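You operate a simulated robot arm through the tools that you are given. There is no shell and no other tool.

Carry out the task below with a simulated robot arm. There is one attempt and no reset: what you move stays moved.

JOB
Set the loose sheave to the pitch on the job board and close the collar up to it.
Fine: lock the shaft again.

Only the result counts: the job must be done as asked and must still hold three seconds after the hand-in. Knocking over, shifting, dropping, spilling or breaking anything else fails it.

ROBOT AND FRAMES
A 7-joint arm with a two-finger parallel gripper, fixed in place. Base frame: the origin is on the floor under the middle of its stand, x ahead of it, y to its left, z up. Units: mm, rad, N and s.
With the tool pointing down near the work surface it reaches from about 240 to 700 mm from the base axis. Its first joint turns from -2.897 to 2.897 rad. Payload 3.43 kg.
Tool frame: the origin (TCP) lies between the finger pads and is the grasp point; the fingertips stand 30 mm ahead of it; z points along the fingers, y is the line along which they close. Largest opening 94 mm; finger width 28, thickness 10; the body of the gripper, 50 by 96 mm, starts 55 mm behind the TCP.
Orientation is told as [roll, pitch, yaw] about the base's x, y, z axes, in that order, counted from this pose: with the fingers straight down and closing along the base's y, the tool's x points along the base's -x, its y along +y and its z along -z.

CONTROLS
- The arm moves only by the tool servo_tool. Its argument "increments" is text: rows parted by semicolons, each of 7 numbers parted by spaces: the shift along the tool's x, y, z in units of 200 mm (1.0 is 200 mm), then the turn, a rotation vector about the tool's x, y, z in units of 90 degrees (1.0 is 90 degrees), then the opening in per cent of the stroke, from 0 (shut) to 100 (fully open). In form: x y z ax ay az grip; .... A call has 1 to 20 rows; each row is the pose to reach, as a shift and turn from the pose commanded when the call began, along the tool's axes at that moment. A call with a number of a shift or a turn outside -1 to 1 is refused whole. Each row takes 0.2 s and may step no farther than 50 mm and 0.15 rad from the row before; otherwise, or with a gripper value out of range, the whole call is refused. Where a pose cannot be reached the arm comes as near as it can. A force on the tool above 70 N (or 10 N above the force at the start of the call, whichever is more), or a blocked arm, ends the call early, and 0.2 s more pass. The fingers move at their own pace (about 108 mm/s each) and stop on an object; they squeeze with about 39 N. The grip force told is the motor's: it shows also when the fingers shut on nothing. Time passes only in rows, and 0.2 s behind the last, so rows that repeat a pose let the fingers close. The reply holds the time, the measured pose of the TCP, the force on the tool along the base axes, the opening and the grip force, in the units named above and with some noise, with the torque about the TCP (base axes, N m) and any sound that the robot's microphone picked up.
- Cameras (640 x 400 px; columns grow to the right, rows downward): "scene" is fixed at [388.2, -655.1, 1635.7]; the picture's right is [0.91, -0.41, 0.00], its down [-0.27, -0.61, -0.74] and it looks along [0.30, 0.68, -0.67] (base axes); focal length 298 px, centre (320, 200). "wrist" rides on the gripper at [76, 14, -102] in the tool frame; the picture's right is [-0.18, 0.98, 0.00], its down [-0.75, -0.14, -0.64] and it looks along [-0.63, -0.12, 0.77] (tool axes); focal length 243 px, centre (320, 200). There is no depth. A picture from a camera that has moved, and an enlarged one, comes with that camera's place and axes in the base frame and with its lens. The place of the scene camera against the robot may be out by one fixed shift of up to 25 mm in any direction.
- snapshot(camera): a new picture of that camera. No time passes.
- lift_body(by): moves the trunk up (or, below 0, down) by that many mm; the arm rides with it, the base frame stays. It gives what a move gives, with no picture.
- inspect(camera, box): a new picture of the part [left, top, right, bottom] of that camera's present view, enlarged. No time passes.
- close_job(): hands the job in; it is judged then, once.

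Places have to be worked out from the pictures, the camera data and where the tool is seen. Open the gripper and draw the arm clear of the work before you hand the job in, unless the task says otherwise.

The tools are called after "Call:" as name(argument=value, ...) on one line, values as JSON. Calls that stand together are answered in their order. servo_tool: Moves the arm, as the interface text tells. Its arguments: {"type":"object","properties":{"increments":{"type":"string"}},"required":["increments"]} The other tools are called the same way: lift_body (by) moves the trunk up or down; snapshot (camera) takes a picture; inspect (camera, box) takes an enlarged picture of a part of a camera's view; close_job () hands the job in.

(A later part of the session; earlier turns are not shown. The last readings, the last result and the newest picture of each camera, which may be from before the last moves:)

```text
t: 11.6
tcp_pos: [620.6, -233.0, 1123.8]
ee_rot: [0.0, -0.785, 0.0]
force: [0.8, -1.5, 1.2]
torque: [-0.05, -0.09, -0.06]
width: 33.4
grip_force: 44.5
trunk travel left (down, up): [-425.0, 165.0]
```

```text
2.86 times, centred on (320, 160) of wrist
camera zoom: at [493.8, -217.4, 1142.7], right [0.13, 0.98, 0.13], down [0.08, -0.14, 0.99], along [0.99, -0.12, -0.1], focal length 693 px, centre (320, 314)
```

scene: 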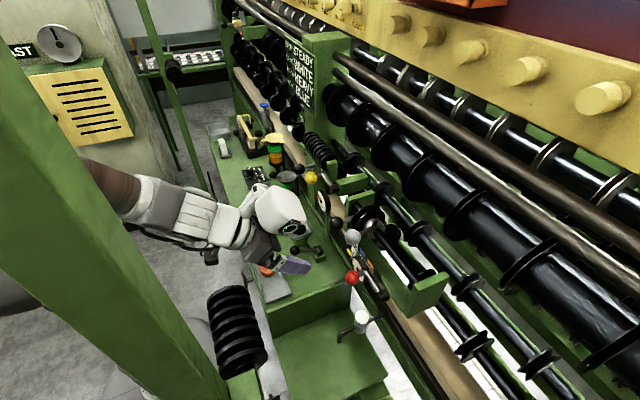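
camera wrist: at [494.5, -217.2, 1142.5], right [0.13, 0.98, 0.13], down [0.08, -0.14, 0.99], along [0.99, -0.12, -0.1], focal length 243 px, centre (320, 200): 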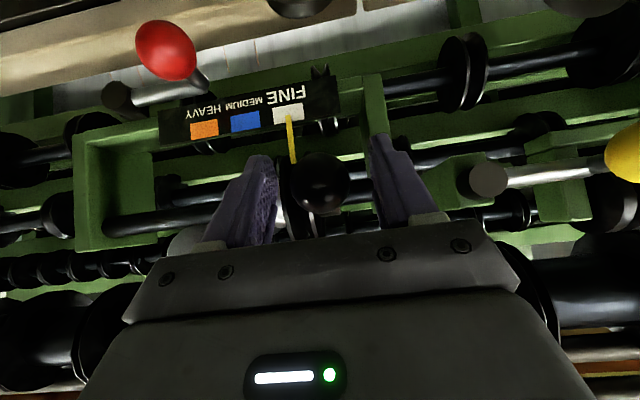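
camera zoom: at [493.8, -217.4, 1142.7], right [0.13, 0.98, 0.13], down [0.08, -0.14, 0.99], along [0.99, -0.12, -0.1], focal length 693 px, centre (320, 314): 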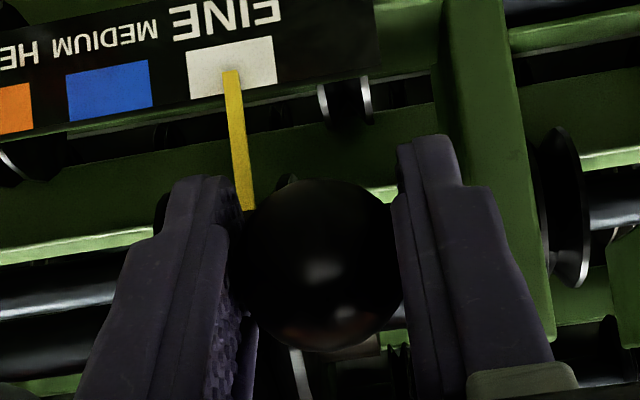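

Grip holds at 33.4 mm (ball diameter). I try a small 5 mm pull toward −y and watch force and position.

Call:
servo_tool(increments="0 -0.01 0 0 0 0 20; 0 -0.02 0 0 0 0 20; 0 -0.025 0 0 0 0 20")

Call:
inspect(camera="wrist", box=[240, 90, 400, 230])

```text
t: 12.4
tcp_pos: [621.4, -233.3, 1124.1]
ee_rot: [-0.001, -0.785, 0.004]
force: [-3.2, 18.7, -1.1]
torque: [0.6, -0.34, 0.24]
width: 33.8
grip_force: 45.3
trunk travel left (down, up): [-425.0, 165.0]
```

```text
2.86 times, centred on (320, 160) of wrist
camera zoom: at [493.7, -218.3, 1142.7], right [0.13, 0.98, 0.13], down [0.08, -0.14, 0.99], along [0.99, -0.11, -0.1], focal length 693 px, centre (320, 314)
```

zoom: 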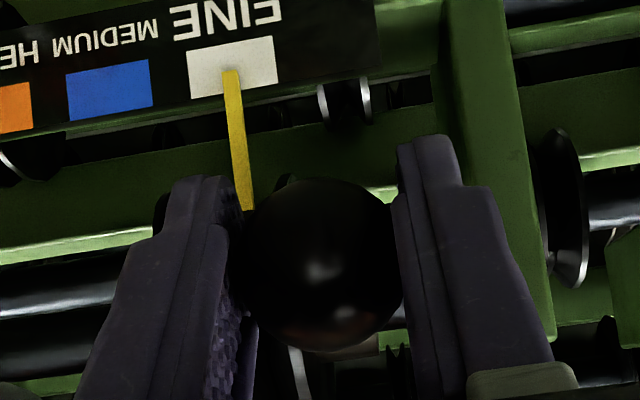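

It is blocked toward −y (≈19 N, no motion). I release that load and test the other direction a little, +4 mm from the rest position.

Call:
servo_tool(increments="0 0.0125 0 0 0 0 20; 0 0.025 0 0 0 0 20; 0 0.035 0 0 0 0 20; 0 0.045 0 0 0 0 20")

Call:
inspect(camera="wrist", box=[240, 90, 400, 230])

```text
t: 13.4
tcp_pos: [621.2, -233.7, 1124.1]
ee_rot: [-0.002, -0.786, -0.004]
force: [1.1, -13.2, 3.4]
torque: [-0.56, 0.74, -0.15]
width: 33.7
grip_force: 44.8
trunk travel left (down, up): [-425.0, 165.0]
```

```text
2.86 times, centred on (320, 160) of wrist
camera zoom: at [493.7, -217.4, 1142.6], right [0.13, 0.98, 0.13], down [0.08, -0.14, 0.99], along [0.99, -0.12, -0.1], focal length 693 px, centre (320, 314)
```

zoom: 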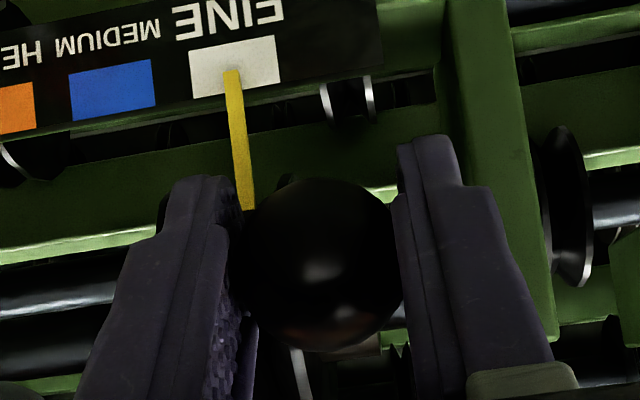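

Blocked both ways along the shaft, so it is locked. I return to neutral and test whether the black lever swings up (about the shaft), just 5 mm.

Call:
servo_tool(increments="0 -0.01 0 0 0 0 20; 0 -0.02 0 0 0 0 20; -0.008 -0.02 -0.008 0 0 0 20; -0.018 -0.02 -0.018 0 0 0 20")

Call:
servo_tool(increments="0.009 0 0.009 0 0 0 20; 0.018 0 0.018 0 0 0 20; 0.027 0 0.027 0 0 0 20; 0.036 0 0.036 0 0 0 20")

```text
t: 14.4
tcp_pos: [621.5, -233.8, 1123.8]
ee_rot: [0.005, -0.773, -0.004]
force: [-0.1, -3.8, -31.3]
torque: [-0.04, -0.64, 0.07]
width: 33.6
grip_force: 44.8
trunk travel left (down, up): [-425.0, 165.0]
```

```text
t: 15.4
tcp_pos: [621.3, -234.0, 1122.7]
ee_rot: [-0.003, -0.797, 0.002]
force: [-6.9, -0.4, 23.4]
torque: [0.15, 0.85, -0.03]
width: 33.6
grip_force: 45.0
trunk travel left (down, up): [-425.0, 165.0]
```

The black arm is rigid in every direction, so it is just the sheave's handle and the shaft is locked. I unload, open, and back straight out.

Call:
servo_tool(increments="-0.009 0 -0.009 0 0 0 20; -0.018 0 -0.018 0 0 0 20; -0.018 0 -0.018 0 0 0 62; -0.018 0 -0.018 0 0 0 62; -0.018 0 -0.1 0 0 0 62; -0.018 0 -0.2 0 0 0 62; -0.018 0 -0.35 0 0 0 62; 0.1 0 -0.45 0 0 0 62; 0.2 0 -0.55 0 0 0 62")

Call:
snapshot(camera="wrist")

```text
t: 17.4
tcp_pos: [515.0, -233.4, 1167.4]
ee_rot: [0.001, -0.787, -0.002]
force: [0.1, 0.2, -0.4]
torque: [0.01, 0.01, -0.03]
width: 58.5
grip_force: 0.1
trunk travel left (down, up): [-425.0, 165.0]
```

```text
taken
camera wrist: at [387.2, -217.4, 1187.8], right [0.13, 0.98, 0.13], down [0.08, -0.14, 0.99], along [0.99, -0.12, -0.1], focal length 243 px, centre (320, 200)
```

wrist: 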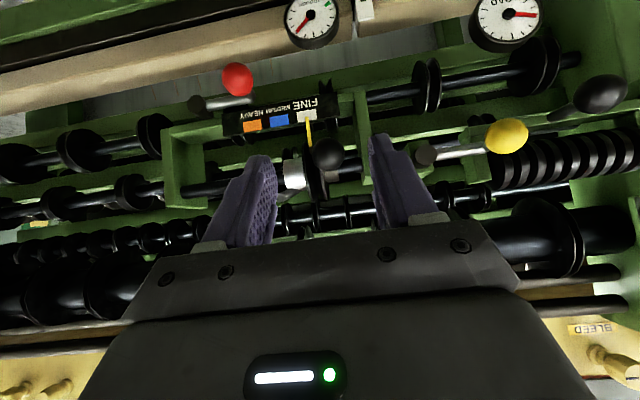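

Now I check whether the sheave shaft continues through the bracket plate to the yellow lever's block, which would tell red from yellow.

Call:
inspect(camera="scene", box=[330, 180, 370, 205])

Call:
inspect(camera="wrist", box=[380, 110, 500, 200])

Call:
inspect(camera="wrist", box=[160, 60, 260, 130])

```text
16.00 times, centred on (350, 192) of scene
camera zoom: at [388.2, -655.1, 1635.7], right [0.91, -0.41, 0.0], down [-0.27, -0.61, -0.74], along [0.3, 0.68, -0.67], focal length 4763 px, centre (-160, 320)
```

zoom: 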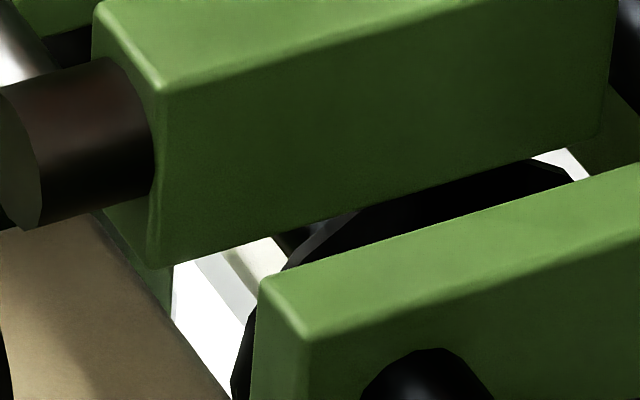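

```text
4.44 times, centred on (440, 155) of wrist
camera zoom: at [387.2, -217.4, 1187.8], right [0.13, 0.98, 0.13], down [0.08, -0.14, 0.99], along [0.99, -0.12, -0.1], focal length 1078 px, centre (-213, 400)
```

zoom: 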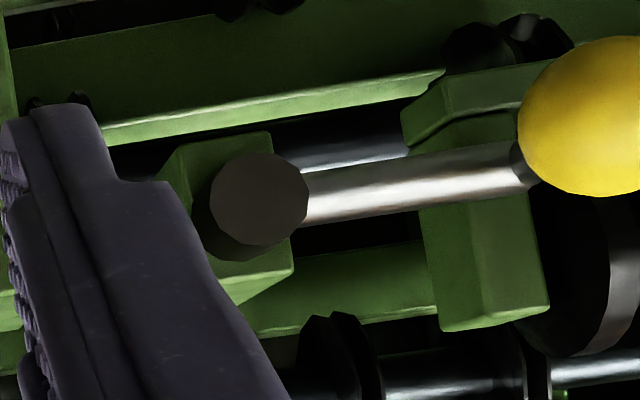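

```text
5.71 times, centred on (210, 95) of wrist
camera zoom: at [387.2, -217.4, 1187.8], right [0.13, 0.98, 0.13], down [0.08, -0.14, 0.99], along [0.99, -0.12, -0.1], focal length 1386 px, centre (949, 800)
```

zoom: 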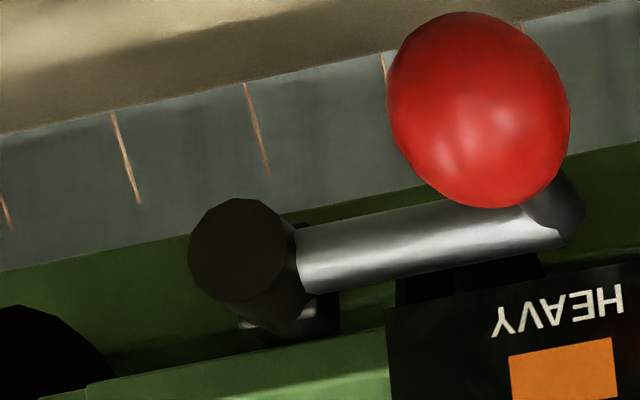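

The sheave shaft ends in its own bracket; the yellow block is separate, so I take red as the shaft lock. I approach the red ball between open fingers, tips staying in front of the crank's plane.

Call:
servo_tool(increments="0.06 -0.11 0.1 0 0 0 64; 0.12 -0.22 0.2 0 0 0 64; 0.125 -0.33 0.3 0 0 0 64; 0.125 -0.433 0.42 0 0 0 64; 0.125 -0.433 0.528 0 0 0 64; 0.125 -0.433 0.64 0 0 0 64")

Call:
snapshot(camera="wrist")

Call:
inspect(camera="wrist", box=[240, 100, 400, 230])

```text
t: 18.8
tcp_pos: [588.5, -321.0, 1059.1]
ee_rot: [-0.001, -0.783, -0.002]
force: [1.0, -0.3, 0.0]
torque: [0.01, -0.05, 0.02]
width: 60.3
grip_force: 0.2
trunk travel left (down, up): [-425.0, 165.0]
```

```text
taken
camera wrist: at [460.5, -305.0, 1078.8], right [0.13, 0.98, 0.13], down [0.08, -0.14, 0.99], along [0.99, -0.12, -0.1], focal length 243 px, centre (320, 200)
```

wrist: 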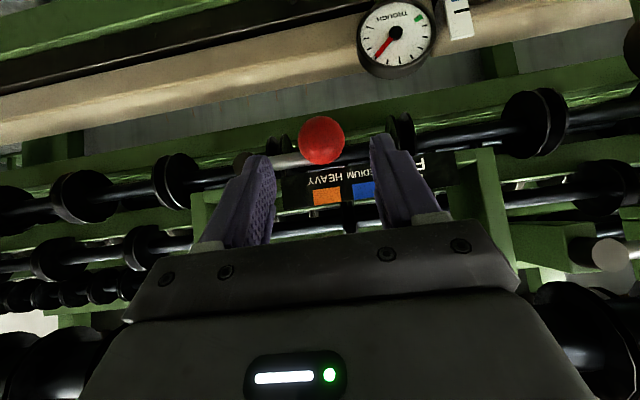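

```text
3.08 times, centred on (320, 165) of wrist
camera zoom: at [460.5, -305.0, 1078.8], right [0.13, 0.98, 0.13], down [0.08, -0.14, 0.99], along [0.99, -0.12, -0.1], focal length 746 px, centre (320, 308)
```

zoom: 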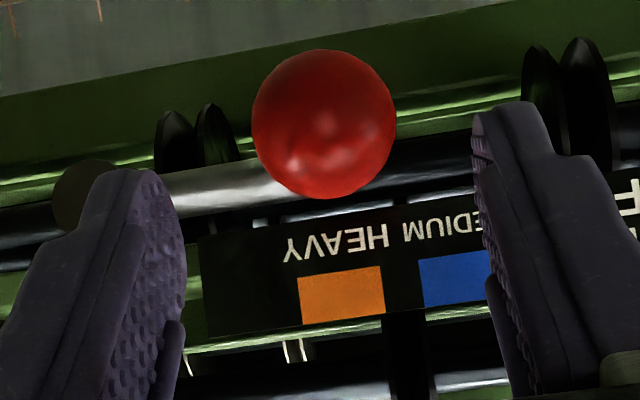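

The red ball is centred at ≈(629,-319,1019). I advance 47 mm along the tool axis and close on it.

Call:
servo_tool(increments="0 0.004 0.08 0 0 0 64; 0 0.004 0.16 0 0 0 64; 0 0.004 0.235 0 0 0 64; 0 0.004 0.235 0 0 0 40; 0 0.004 0.235 0 0 0 22; 0 0.004 0.235 0 0 0 22; 0 0.004 0.235 0 0 0 22")

Call:
snapshot(camera="wrist")

```text
t: 20.4
tcp_pos: [621.1, -321.0, 1026.3]
ee_rot: [0.001, -0.785, -0.002]
force: [1.7, -4.0, -0.6]
torque: [-0.05, -0.02, -0.03]
width: 33.0
grip_force: 45.0
trunk travel left (down, up): [-425.0, 165.0]
```

```text
taken
camera wrist: at [494.0, -304.4, 1045.2], right [0.13, 0.98, 0.13], down [0.08, -0.14, 0.99], along [0.99, -0.12, -0.1], focal length 243 px, centre (320, 200)
```

wrist: 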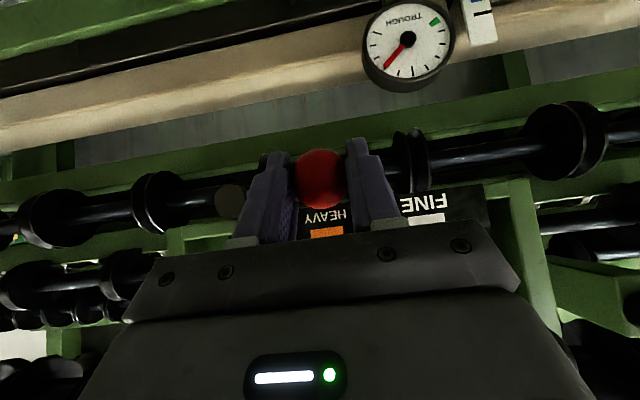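

Gripped at 33 mm. I test the crank upward by 5 mm.

Call:
servo_tool(increments="-0.009 0 -0.009 0 0 0 22; -0.018 0 -0.018 0 0 0 22; -0.018 0 -0.018 0 0 0 22")

```text
t: 21.2
tcp_pos: [620.4, -320.7, 1027.1]
ee_rot: [0.002, -0.776, -0.004]
force: [-1.6, -3.0, -32.9]
torque: [0.19, 0.42, -0.01]
width: 33.0
grip_force: 45.2
trunk travel left (down, up): [-425.0, 165.0]
```

Upward is blocked (33 N). I go back through neutral and test 5 mm downward.

Call:
servo_tool(increments="0.009 0 0.009 0 0 0 22; 0.018 0 0.018 0 0 0 22; 0.027 0 0.027 0 0 0 22; 0.036 0 0.036 0 0 0 22")

```text
t: 22.2
tcp_pos: [620.8, -320.2, 1026.0]
ee_rot: [-0.004, -0.792, 0.001]
force: [-7.3, -2.1, 9.2]
torque: [-0.67, -0.51, 0.1]
width: 33.2
grip_force: 45.3
trunk travel left (down, up): [-425.0, 165.0]
```

Down shows only ~9 N with hardly any motion yet. I push a few mm further down.

Call:
servo_tool(increments="0.009 0 0.009 0 0 0 22; 0.018 0 0.018 0 0 0 22; 0.018 0 0.018 0 0 0 22")

Call:
snapshot(camera="wrist")

```text
t: 23.0
tcp_pos: [620.8, -320.1, 1017.3]
ee_rot: [0.001, -0.788, 0.0]
force: [3.0, -9.0, 9.8]
torque: [-0.69, -0.68, -0.13]
width: 33.0
grip_force: 44.9
trunk travel left (down, up): [-425.0, 165.0]
```

```text
taken
camera wrist: at [494.0, -304.7, 1036.5], right [0.13, 0.98, 0.13], down [0.08, -0.14, 0.99], along [0.99, -0.12, -0.09], focal length 243 px, centre (320, 200)
```

wrist: 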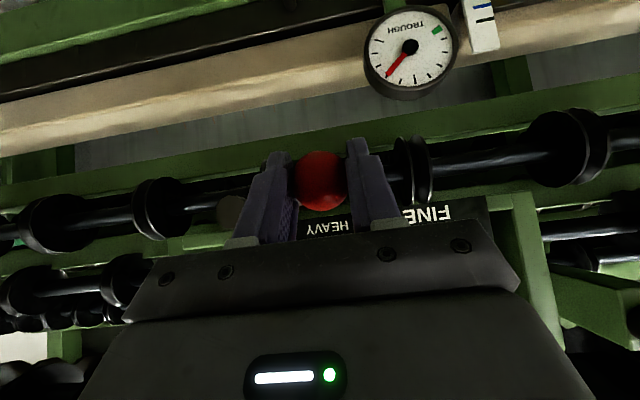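

The red crank turns freely downward from an upper stop. I follow its arc (hub ≈ y −390, z 1018, radius 70) down to about −45° and watch force and sound.

Call:
servo_tool(increments="0.0283 -0.0125 0.0283 0 0 0 22; 0.0486 -0.023 0.0486 0 0 0 22; 0.0689 -0.0335 0.0689 0 0 0 22; 0.0877 -0.049 0.0877 0 0 0 22; 0.1064 -0.064 0.1064 0 0 0 22; 0.123 -0.0835 0.123 0 0 0 22; 0.1393 -0.103 0.1393 0 0 0 22")

Call:
snapshot(camera="wrist")

Call:
inspect(camera="scene", box=[300, 210, 420, 310])

```text
t: 24.6
tcp_pos: [621.6, -338.0, 976.7]
ee_rot: [0.0, -0.785, 0.003]
force: [3.8, 5.0, 8.0]
torque: [-0.62, -0.56, 0.18]
width: 33.3
grip_force: 45.2
trunk travel left (down, up): [-425.0, 165.0]
```

```text
taken
camera wrist: at [493.7, -322.2, 996.1], right [0.13, 0.98, 0.13], down [0.08, -0.14, 0.99], along [0.99, -0.12, -0.1], focal length 243 px, centre (320, 200)
```

wrist: 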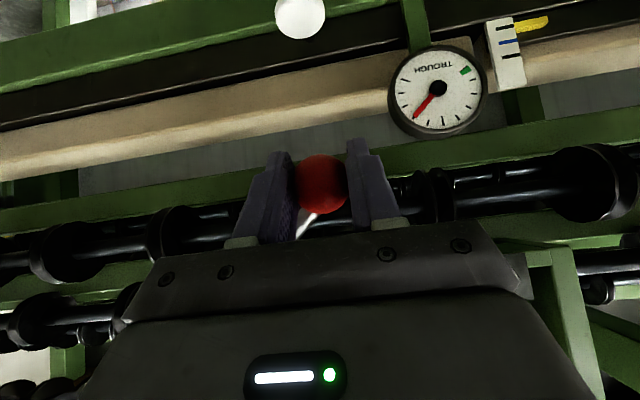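

```text
4.00 times, centred on (360, 260) of scene
camera zoom: at [388.2, -655.1, 1635.7], right [0.91, -0.41, 0.0], down [-0.27, -0.61, -0.74], along [0.3, 0.68, -0.67], focal length 1191 px, centre (160, -40)
```

zoom: 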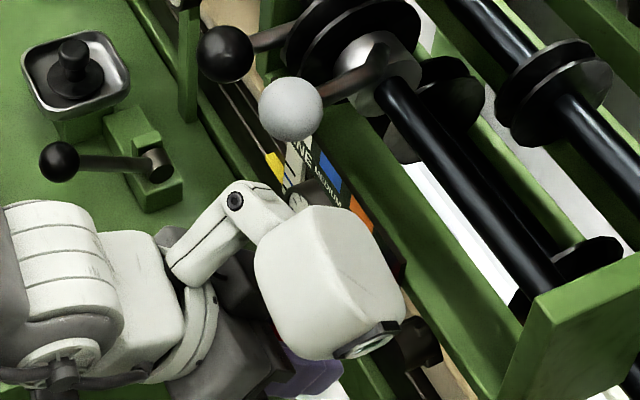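

It follows the arc easily with only friction load. I carry on toward straight down, stopping if resistance rises.

Call:
servo_tool(increments="0.0145 -0.022 0.0145 0 0 0 22; 0.0276 -0.0465 0.0276 0 0 0 22; 0.039 -0.072 0.039 0 0 0 22; 0.0491 -0.0995 0.0491 0 0 0 22; 0.057 -0.128 0.057 0 0 0 22; 0.064 -0.157 0.064 0 0 0 22")

```text
t: 26.0
tcp_pos: [620.9, -366.5, 957.8]
ee_rot: [0.0, -0.781, 0.001]
force: [-5.4, 23.5, -6.4]
torque: [-0.14, 0.43, 0.01]
width: 33.2
grip_force: 44.9
trunk travel left (down, up): [-425.0, 165.0]
```

Resistance rose to ~24 N at about −70°, possibly the crank's end stop. I nudge a few mm more to see whether it is firm.

Call:
servo_tool(increments="0.003 -0.015 0.003 0 0 0 22; 0.005 -0.03 0.005 0 0 0 22; 0.005 -0.03 0.005 0 0 0 22")

Call:
snapshot(camera="scene")

Call:
inspect(camera="scene", box=[330, 260, 430, 330])

```text
t: 26.8
tcp_pos: [620.4, -365.7, 957.5]
ee_rot: [0.001, -0.781, 0.008]
force: [-12.7, 50.8, -5.3]
torque: [-0.16, -0.45, 0.51]
width: 32.9
grip_force: 44.8
trunk travel left (down, up): [-425.0, 165.0]
```

```text
taken
```

scene: 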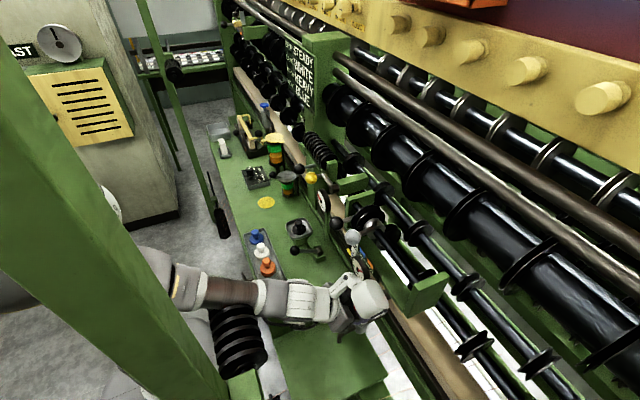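

```text
5.71 times, centred on (380, 295) of scene
camera zoom: at [388.2, -655.1, 1635.7], right [0.91, -0.41, 0.0], down [-0.27, -0.61, -0.74], along [0.3, 0.68, -0.67], focal length 1701 px, centre (-23, -343)
```

zoom: 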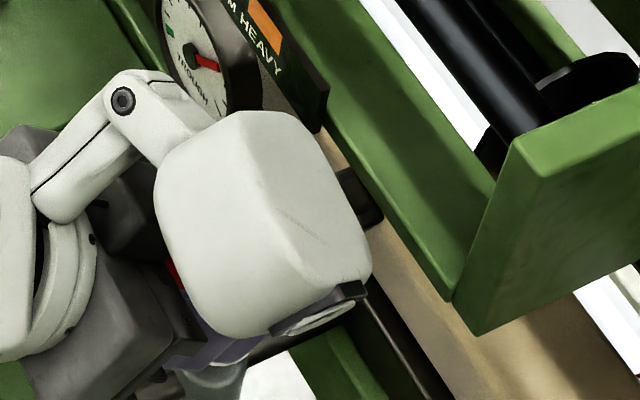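

That is a firm stop at about −70°, so the crank has two end positions. I unload it, open, and back out to test the sheave again.

Call:
servo_tool(increments="-0.005 0.03 -0.005 0 0 0 22; -0.006 0.055 -0.006 0 0 0 22; -0.006 0.055 -0.006 0 0 0 64; -0.006 0.055 -0.006 0 0 0 64; -0.006 0.055 -0.1 0 0 0 64; -0.006 0.055 -0.22 0 0 0 64; -0.006 0.055 -0.35 0 0 0 64; -0.006 0.055 -0.5 0 0 0 64")

Call:
snapshot(camera="wrist")

```text
t: 28.6
tcp_pos: [551.2, -366.6, 1029.9]
ee_rot: [0.001, -0.785, 0.0]
force: [0.8, 0.5, 0.6]
torque: [0.03, 0.01, 0.02]
width: 60.3
grip_force: 0.0
trunk travel left (down, up): [-425.0, 165.0]
```

```text
taken
camera wrist: at [423.2, -350.5, 1048.9], right [0.13, 0.98, 0.13], down [0.08, -0.14, 0.99], along [0.99, -0.12, -0.1], focal length 243 px, centre (320, 200)
```

wrist: 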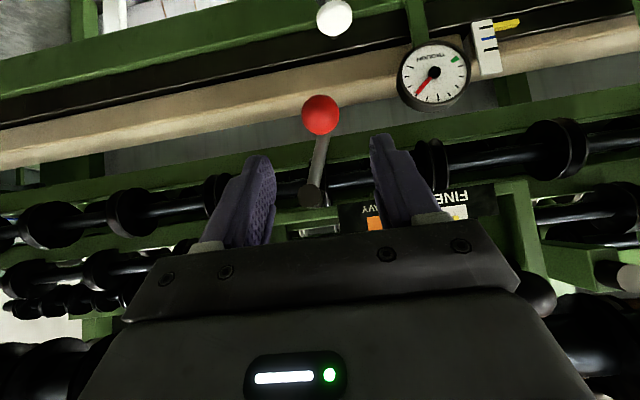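

The red crank now hangs at its lower stop. I go back to the black ball along the same safe route and grip it to test the sheave.

Call:
servo_tool(increments="-0.1 0 -0.184 0 0 0 62; -0.2 0 -0.368 0 0 0 62; -0.297 0 -0.5515 0 0 0 62; -0.31 0.2 -0.565 0 0 0 62; -0.33 0.42 -0.585 0 0 0 62; -0.357 0.62 -0.612 0 0 0 62; -0.45 0.67 -0.52 0 0 0 62; -0.58 0.67 -0.4 0 0 0 62; -0.58 0.67 -0.25 0 0 0 62; -0.58 0.67 -0.15 0 0 0 62; -0.58 0.67 -0.081 0 0 0 62; -0.58 0.67 -0.081 0 0 0 40; -0.58 0.67 -0.081 0 0 0 20; -0.58 0.67 -0.081 0 0 0 20; -0.58 0.67 -0.081 0 0 0 20")

Call:
snapshot(camera="wrist")

```text
t: 31.8
tcp_pos: [622.3, -232.6, 1122.9]
ee_rot: [-0.001, -0.784, 0.0]
force: [1.9, -0.4, 0.1]
torque: [0.02, -0.27, -0.07]
width: 33.8
grip_force: 44.9
trunk travel left (down, up): [-425.0, 165.0]
```

```text
taken
camera wrist: at [495.2, -216.7, 1141.3], right [0.13, 0.98, 0.13], down [0.08, -0.14, 0.99], along [0.99, -0.12, -0.1], focal length 243 px, centre (320, 200)
```

wrist: 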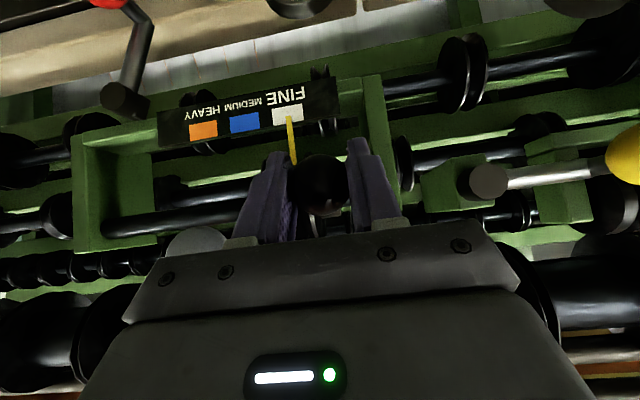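

Gripped again. I test a 6 mm pull toward +y first (away from the collar), watching whether it now moves.

Call:
servo_tool(increments="0 0.01 0 0 0 0 20; 0 0.02 0 0 0 0 20; 0 0.03 0 0 0 0 20; 0 0.03 0 0 0 0 20")

Call:
inspect(camera="wrist", box=[240, 90, 400, 230])

```text
t: 32.8
tcp_pos: [622.2, -225.4, 1121.6]
ee_rot: [0.0, -0.785, -0.001]
force: [4.9, -0.8, -0.3]
torque: [-0.19, -0.56, -0.05]
width: 33.8
grip_force: 44.7
trunk travel left (down, up): [-425.0, 165.0]
```

```text
2.86 times, centred on (320, 160) of wrist
camera zoom: at [495.2, -210.7, 1141.3], right [0.13, 0.98, 0.13], down [0.08, -0.14, 0.99], along [0.99, -0.12, -0.1], focal length 693 px, centre (320, 314)
```

zoom: 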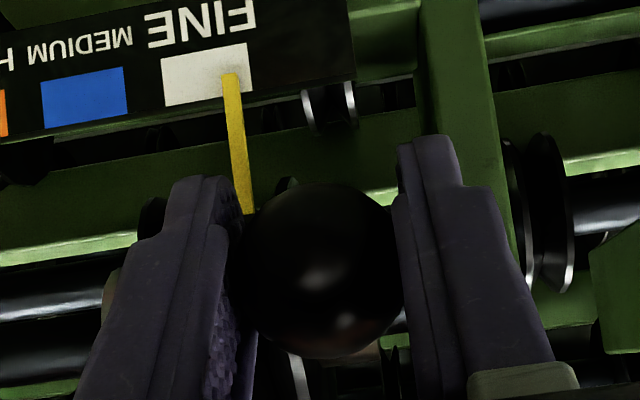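

It moves now with no force: the red crank is the shaft lock (down = released). I now move the sheave toward −y, first only slightly past its old place to see if the collar gets pushed along easily.

Call:
servo_tool(increments="0 -0.02 0 0 0 0 20; 0 -0.04 0 0 0 0 20; 0 -0.055 0 0 0 0 20; 0 -0.07 0 0 0 0 20")

Call:
inspect(camera="scene", box=[310, 200, 410, 262])

```text
t: 33.8
tcp_pos: [622.6, -239.2, 1122.1]
ee_rot: [0.0, -0.784, -0.001]
force: [3.4, 3.7, 0.6]
torque: [0.46, 0.33, 0.36]
width: 33.8
grip_force: 44.8
trunk travel left (down, up): [-425.0, 165.0]
```

```text
6.40 times, centred on (360, 231) of scene
camera zoom: at [388.2, -655.1, 1635.7], right [0.91, -0.41, 0.0], down [-0.27, -0.61, -0.74], along [0.3, 0.68, -0.67], focal length 1905 px, centre (64, 2)
```

zoom: 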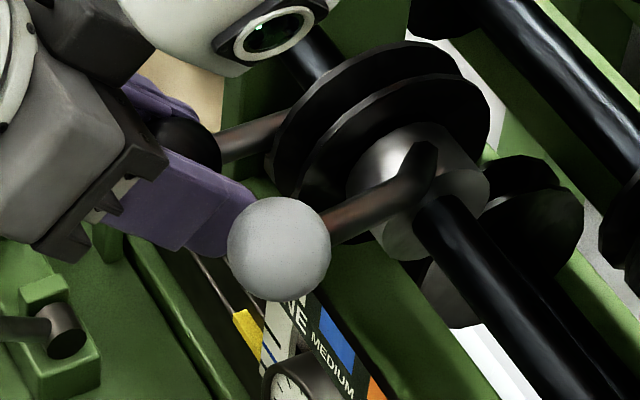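

Only ~4 N. I continue in 4 mm steps another 16 mm and then look at the collar and the clearance between finger and grey ball.

Call:
servo_tool(increments="0 -0.02 0 0 0 0 20; 0 -0.04 0 0 0 0 20; 0 -0.06 0 0 0 0 20; 0 -0.08 0 0 0 0 20")

Call:
inspect(camera="scene", box=[310, 200, 410, 262])

Call:
inspect(camera="wrist", box=[160, 90, 400, 240])

```text
t: 34.8
tcp_pos: [623.1, -255.2, 1122.4]
ee_rot: [0.001, -0.786, 0.0]
force: [4.9, 2.9, 0.2]
torque: [-0.05, 0.42, 0.41]
width: 33.7
grip_force: 45.2
trunk travel left (down, up): [-425.0, 165.0]
```

```text
6.40 times, centred on (360, 231) of scene
camera zoom: at [388.2, -655.1, 1635.7], right [0.91, -0.41, 0.0], down [-0.27, -0.61, -0.74], along [0.3, 0.68, -0.67], focal length 1905 px, centre (64, 2)
```

zoom: 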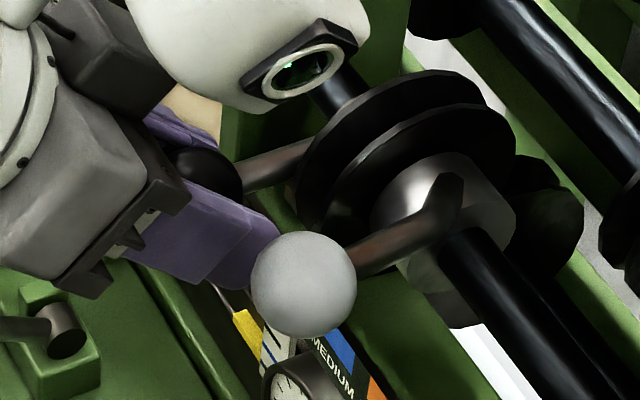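

```text
2.67 times, centred on (280, 165) of wrist
camera zoom: at [495.2, -239.6, 1141.4], right [0.13, 0.98, 0.13], down [0.08, -0.14, 0.99], along [0.99, -0.12, -0.1], focal length 647 px, centre (427, 293)
```

zoom: 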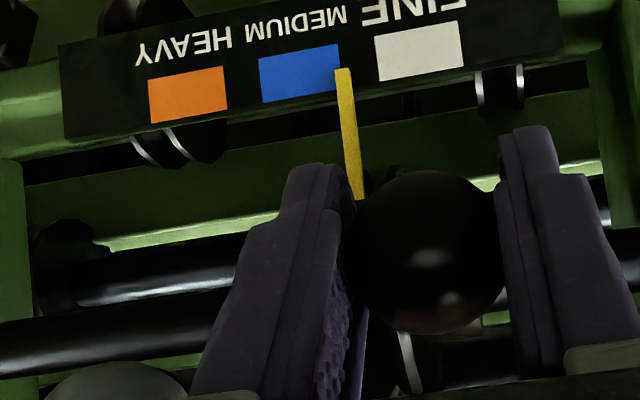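

The collar is pushed along with the sheave at ~3–5 N. I carry on 40 mm further and then fine-tune against the orange HEAVY patch.

Call:
servo_tool(increments="0 -0.025 0 0 0 0 20; 0 -0.05 0 0 0 0 20; 0 -0.075 0 0 0 0 20; 0 -0.1 0 0 0 0 20; 0 -0.125 0 0 0 0 20; 0 -0.15 0 0 0 0 20; 0 -0.175 0 0 0 0 20; 0 -0.2 0 0 0 0 20")

Call:
inspect(camera="scene", box=[320, 210, 420, 272])

Call:
inspect(camera="wrist", box=[240, 90, 400, 230])

```text
t: 36.6
tcp_pos: [622.8, -295.0, 1122.5]
ee_rot: [-0.001, -0.786, -0.001]
force: [7.9, 0.5, 3.1]
torque: [0.39, -0.21, 0.44]
width: 33.5
grip_force: 44.4
trunk travel left (down, up): [-425.0, 165.0]
```

```text
6.40 times, centred on (370, 241) of scene
camera zoom: at [388.2, -655.1, 1635.7], right [0.91, -0.41, 0.0], down [-0.27, -0.61, -0.74], along [0.3, 0.68, -0.67], focal length 1905 px, centre (0, -62)
```

zoom: 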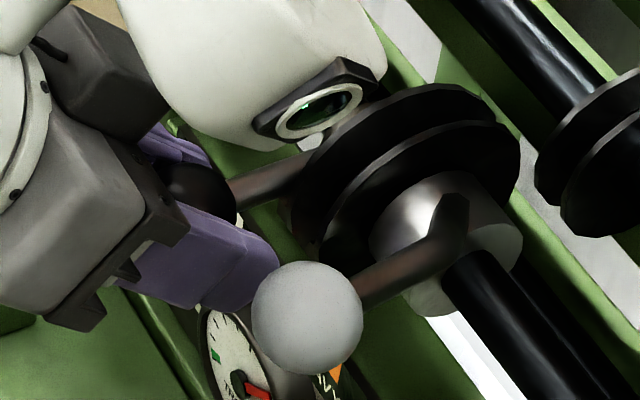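

```text
2.86 times, centred on (320, 160) of wrist
camera zoom: at [495.2, -280.6, 1141.4], right [0.13, 0.98, 0.13], down [0.08, -0.14, 0.99], along [0.99, -0.12, -0.1], focal length 693 px, centre (320, 314)
```

zoom: 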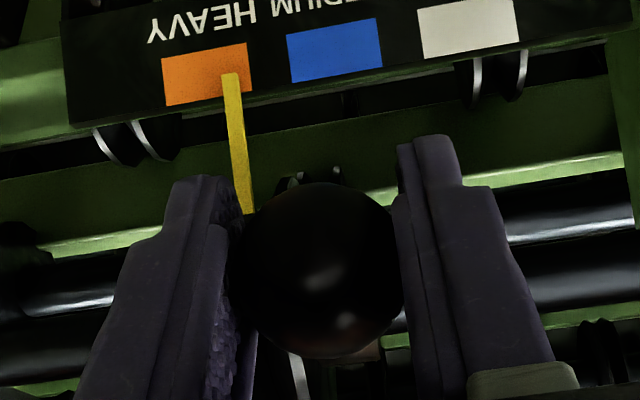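

The pointer is now on the orange patch, ~25 px (≈7 mm) short of its centre. I move another 7 mm toward −y and re-inspect.

Call:
servo_tool(increments="0 -0.012 0 0 0 0 20; 0 -0.024 0 0 0 0 20; 0 -0.034 0 0 0 0 20; 0 -0.034 0 0 0 0 20")

Call:
inspect(camera="wrist", box=[240, 90, 400, 230])

Call:
inspect(camera="wrist", box=[260, 95, 320, 145])

```text
t: 37.6
tcp_pos: [623.7, -303.1, 1122.6]
ee_rot: [-0.002, -0.787, 0.001]
force: [6.7, 3.1, 4.1]
torque: [0.01, 0.31, 0.18]
width: 33.8
grip_force: 45.1
trunk travel left (down, up): [-425.0, 165.0]
```

```text
2.86 times, centred on (320, 160) of wrist
camera zoom: at [495.1, -287.1, 1141.4], right [0.13, 0.98, 0.13], down [0.08, -0.14, 0.99], along [0.99, -0.12, -0.1], focal length 693 px, centre (320, 314)
```

zoom: 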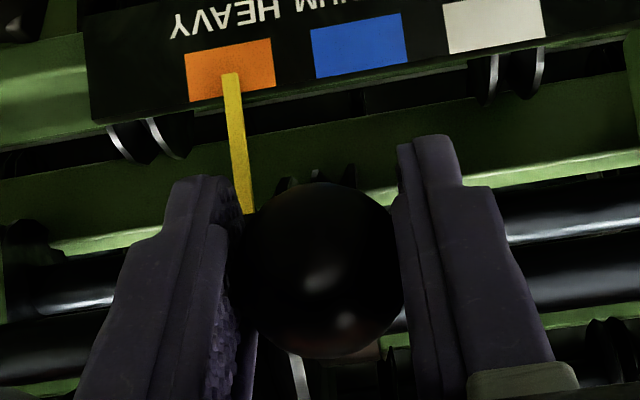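

```text
8.00 times, centred on (290, 120) of wrist
camera zoom: at [495.1, -287.1, 1141.4], right [0.13, 0.98, 0.13], down [0.08, -0.14, 0.99], along [0.99, -0.12, -0.1], focal length 1941 px, centre (560, 840)
```

zoom: 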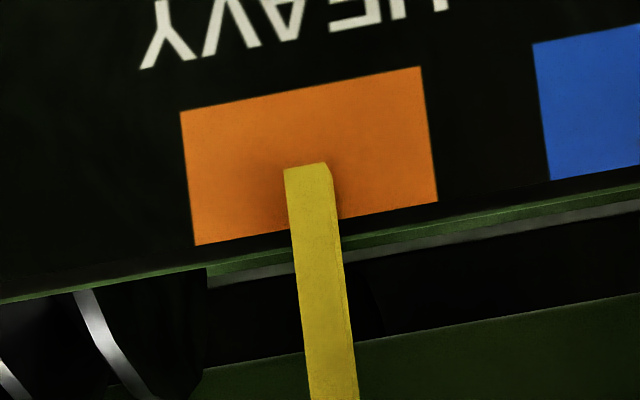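

The pointer tip now sits exactly in the middle of the orange HEAVY patch. I open just enough, and back straight out so neither ball is disturbed.

Call:
servo_tool(increments="0 0 0 0 0 0 30; 0 0 0 0 0 0 50; 0 0 0 0 0 0 50; 0 0 -0.08 0 0 0 50; 0 0 -0.18 0 0 0 50; 0 0 -0.32 0 0 0 50; 0.1 0 -0.45 0 0 0 50; 0.2 0 -0.55 0 0 0 50")

Call:
snapshot(camera="wrist")

Call:
inspect(camera="wrist", box=[240, 90, 340, 190])

Call:
inspect(camera="scene", box=[330, 210, 430, 272])

```text
t: 39.4
tcp_pos: [514.7, -302.9, 1171.3]
ee_rot: [0.001, -0.786, 0.001]
force: [0.8, 0.3, -0.2]
torque: [0.02, -0.02, 0.0]
width: 46.9
grip_force: 0.0
trunk travel left (down, up): [-425.0, 165.0]
```

```text
taken
camera wrist: at [387.0, -287.4, 1190.8], right [0.13, 0.98, 0.13], down [0.08, -0.14, 0.99], along [0.99, -0.12, -0.1], focal length 243 px, centre (320, 200)
```

wrist: 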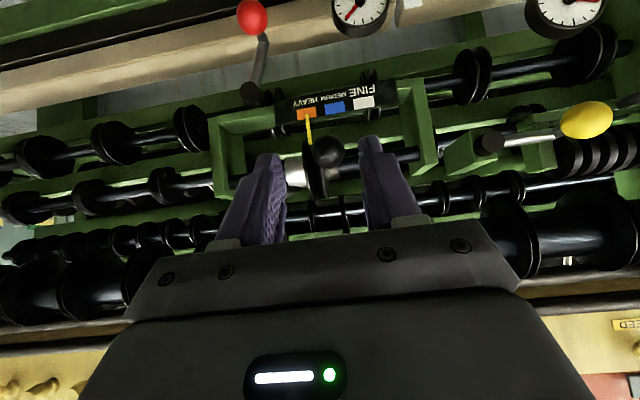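

```text
4.00 times, centred on (290, 140) of wrist
camera zoom: at [387.0, -287.4, 1190.8], right [0.13, 0.98, 0.13], down [0.08, -0.14, 0.99], along [0.99, -0.12, -0.1], focal length 970 px, centre (440, 440)
```

zoom: 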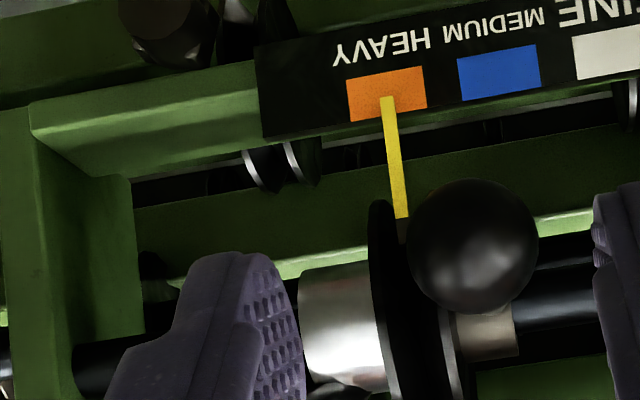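

```text
6.40 times, centred on (380, 241) of scene
camera zoom: at [388.2, -655.1, 1635.7], right [0.91, -0.41, 0.0], down [-0.27, -0.61, -0.74], along [0.3, 0.68, -0.67], focal length 1905 px, centre (-64, -62)
```

zoom: 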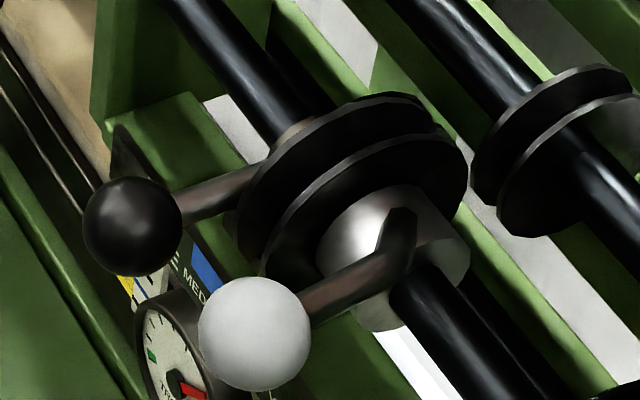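

The pointer is centred on HEAVY and the collar appears to touch the sheave. I zoom on the contact between collar and sheave to check for a gap.

Call:
inspect(camera="wrist", box=[280, 135, 340, 200])

Call:
inspect(camera="scene", box=[365, 225, 405, 265])

```text
6.15 times, centred on (310, 168) of wrist
camera zoom: at [387.0, -287.4, 1190.8], right [0.13, 0.98, 0.13], down [0.08, -0.14, 0.99], along [0.99, -0.12, -0.1], focal length 1493 px, centre (382, 400)
```

zoom: 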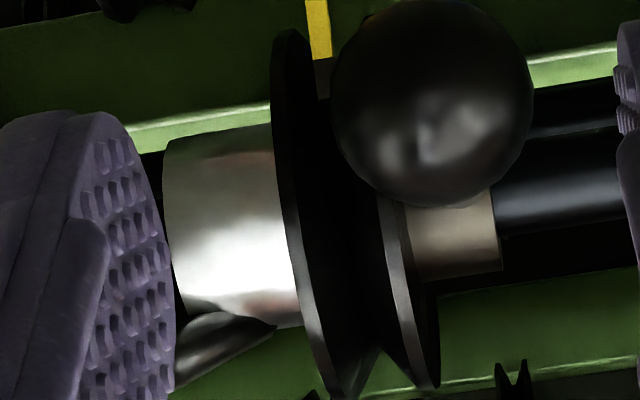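

```text
10.00 times, centred on (385, 245) of scene
camera zoom: at [388.2, -655.1, 1635.7], right [0.91, -0.41, 0.0], down [-0.27, -0.61, -0.74], along [0.3, 0.68, -0.67], focal length 2977 px, centre (-330, -250)
```

zoom: 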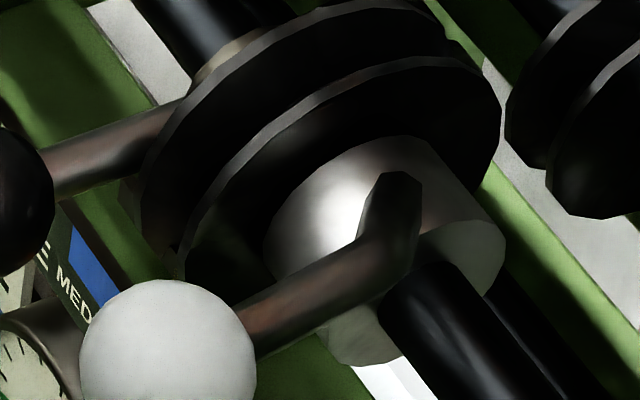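

From this side the flange hides the joint, so I shift the camera to the −y side for a clear view of any gap.

Call:
servo_tool(increments="0.05 -0.2 0.02 0 0 0 60; 0.1 -0.4 0.04 0 0 0 60; 0.12 -0.6 0.06 0 0 0 60")

Call:
snapshot(camera="wrist")

Call:
inspect(camera="wrist", box=[290, 90, 430, 210])

```text
t: 40.2
tcp_pos: [507.9, -424.9, 1145.3]
ee_rot: [0.0, -0.785, 0.002]
force: [0.6, -0.8, -0.1]
torque: [0.01, -0.01, 0.05]
width: 56.4
grip_force: 0.0
trunk travel left (down, up): [-425.0, 165.0]
```

```text
taken
camera wrist: at [380.0, -409.0, 1164.5], right [0.13, 0.98, 0.13], down [0.08, -0.14, 0.99], along [0.99, -0.12, -0.1], focal length 243 px, centre (320, 200)
```

wrist: 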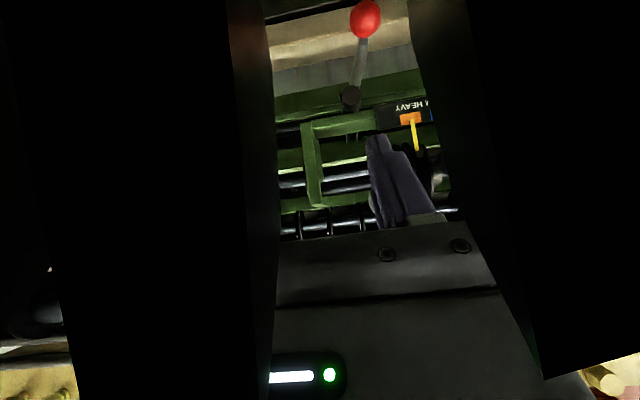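

```text
3.33 times, centred on (360, 150) of wrist
camera zoom: at [380.0, -409.0, 1164.5], right [0.13, 0.98, 0.13], down [0.08, -0.14, 0.99], along [0.99, -0.12, -0.1], focal length 809 px, centre (187, 367)
```

zoom: 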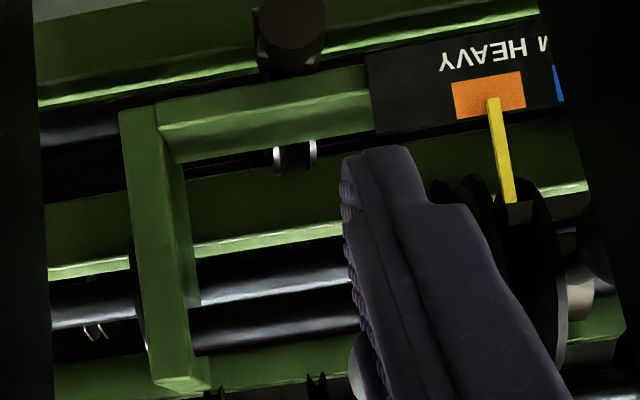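

Dark slabs appear very close to the wrist camera here: some upright structure is near the arm. I check the scene view before moving anything.

Call:
snapshot(camera="scene")

Call:
inspect(camera="scene", box=[180, 180, 420, 360])

```text
taken
```

scene: 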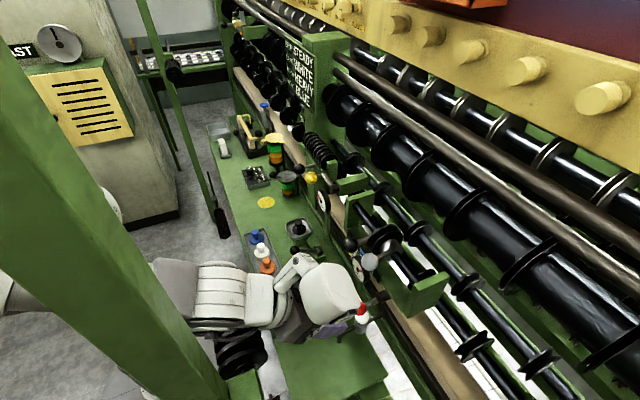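

```text
2.22 times, centred on (300, 270) of scene
camera zoom: at [388.2, -655.1, 1635.7], right [0.91, -0.41, 0.0], down [-0.27, -0.61, -0.74], along [0.3, 0.68, -0.67], focal length 662 px, centre (364, 44)
```

zoom: 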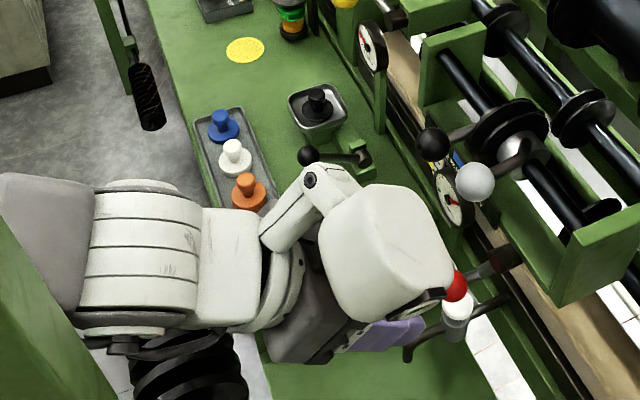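

The black ribbed roll hangs right about there (≈ x 350, y −390, z 1100–1170), and the camera is between its ribs; no contact force is reported. I retrace my path back exactly, away from it.

Call:
servo_tool(increments="-0.02 0.2 -0.02 0 0 0 60; -0.07 0.4 -0.04 0 0 0 60; -0.12 0.6 -0.06 0 0 0 60")

Call:
snapshot(camera="wrist")

Call:
inspect(camera="scene", box=[170, 250, 330, 400])

```text
t: 41.0
tcp_pos: [516.9, -301.5, 1172.1]
ee_rot: [0.003, -0.786, 0.001]
force: [-0.2, 0.7, -0.1]
torque: [0.0, 0.04, -0.02]
width: 56.4
grip_force: 0.0
trunk travel left (down, up): [-425.0, 165.0]
```

```text
taken
camera wrist: at [389.2, -285.5, 1191.0], right [0.13, 0.98, 0.13], down [0.08, -0.14, 0.99], along [0.99, -0.12, -0.1], focal length 243 px, centre (320, 200)
```

wrist: 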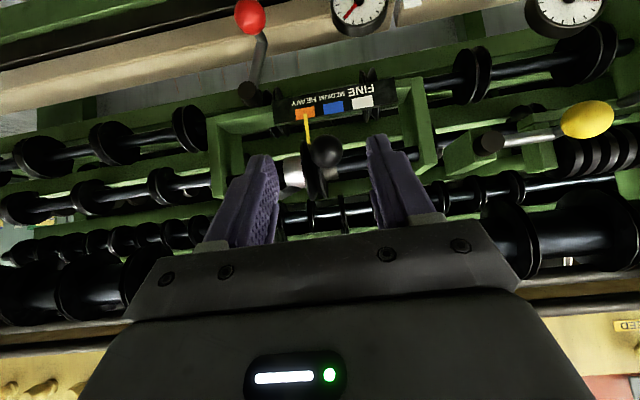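

```text
2.67 times, centred on (250, 325) of scene
camera zoom: at [388.2, -655.1, 1635.7], right [0.91, -0.41, 0.0], down [-0.27, -0.61, -0.74], along [0.3, 0.68, -0.67], focal length 794 px, centre (507, -133)
```

zoom: 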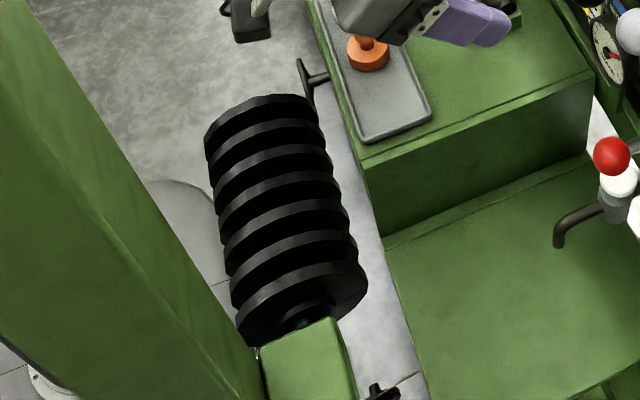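

The roll is untouched. To check the collar gap I instead rise and turn the tool straight down, well above that roll, looking from the −y side.

Call:
servo_tool(increments="-0.1 0 -0.08 0 0.07 0 60; -0.2 0 -0.16 0 0.14 0 60; -0.3 -0.05 -0.23 0 0.22 0 60; -0.4 -0.12 -0.29 0 0.3 0 60; -0.47 -0.22 -0.33 0 0.38 0 60; -0.51 -0.31 -0.36 0 0.45 0 60; -0.541 -0.4 -0.378 0 0.5 0 60")

Call:
snapshot(camera="wrist")

Call:
inspect(camera="wrist", box=[290, 110, 400, 230])

```text
t: 42.6
tcp_pos: [539.7, -383.1, 1302.4]
ee_rot: [0.001, 0.004, 0.001]
force: [-0.2, -0.3, -0.3]
torque: [-0.02, -0.01, 0.0]
width: 56.4
grip_force: 0.3
trunk travel left (down, up): [-425.0, 165.0]
```

```text
taken
camera wrist: at [462.5, -367.7, 1404.8], right [0.18, 0.98, 0.0], down [0.75, -0.14, 0.64], along [0.63, -0.12, -0.77], focal length 243 px, centre (320, 200)
```

wrist: 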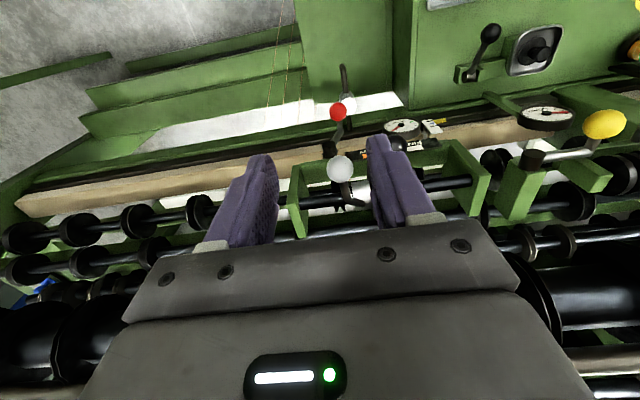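

```text
3.33 times, centred on (345, 170) of wrist
camera zoom: at [462.5, -367.7, 1404.8], right [0.18, 0.98, 0.0], down [0.75, -0.14, 0.64], along [0.63, -0.12, -0.77], focal length 809 px, centre (237, 300)
```

zoom: 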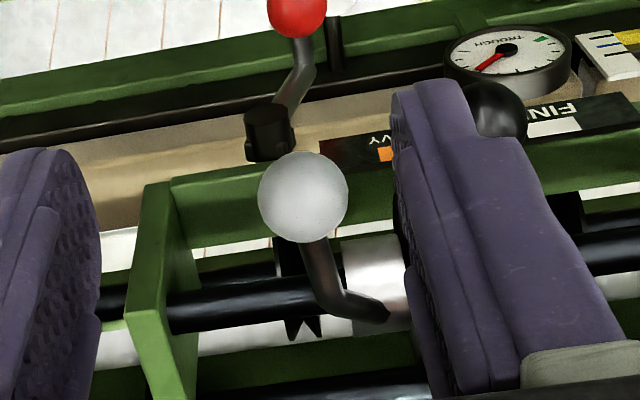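

The right finger hides the joint; I open the gripper fully and shift slightly to +y.

Call:
servo_tool(increments="0 0.08 0 0 0 0 100; 0 0.15 0 0 0 0 100; 0 0.15 0 0 0 0 100")

Call:
inspect(camera="wrist", box=[280, 110, 400, 230])

Call:
inspect(camera="wrist", box=[320, 160, 390, 215])

```text
t: 43.4
tcp_pos: [538.4, -352.7, 1302.4]
ee_rot: [0.002, 0.001, 0.0]
force: [0.0, 0.3, -0.7]
torque: [0.01, -0.01, 0.01]
width: 93.7
grip_force: 0.0
trunk travel left (down, up): [-425.0, 165.0]
```

```text
3.33 times, centred on (340, 170) of wrist
camera zoom: at [461.7, -337.1, 1404.8], right [0.18, 0.98, 0.0], down [0.75, -0.14, 0.64], along [0.63, -0.12, -0.77], focal length 809 px, centre (253, 300)
```

zoom: 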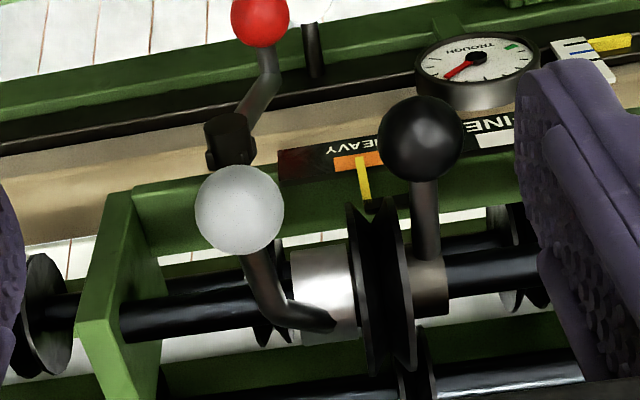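

```text
7.27 times, centred on (355, 188) of wrist
camera zoom: at [461.7, -337.1, 1404.8], right [0.18, 0.98, 0.0], down [0.75, -0.14, 0.64], along [0.63, -0.12, -0.77], focal length 1764 px, centre (66, 291)
```

zoom: 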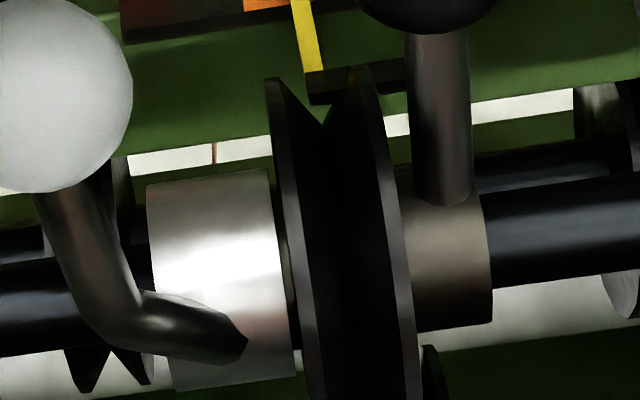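

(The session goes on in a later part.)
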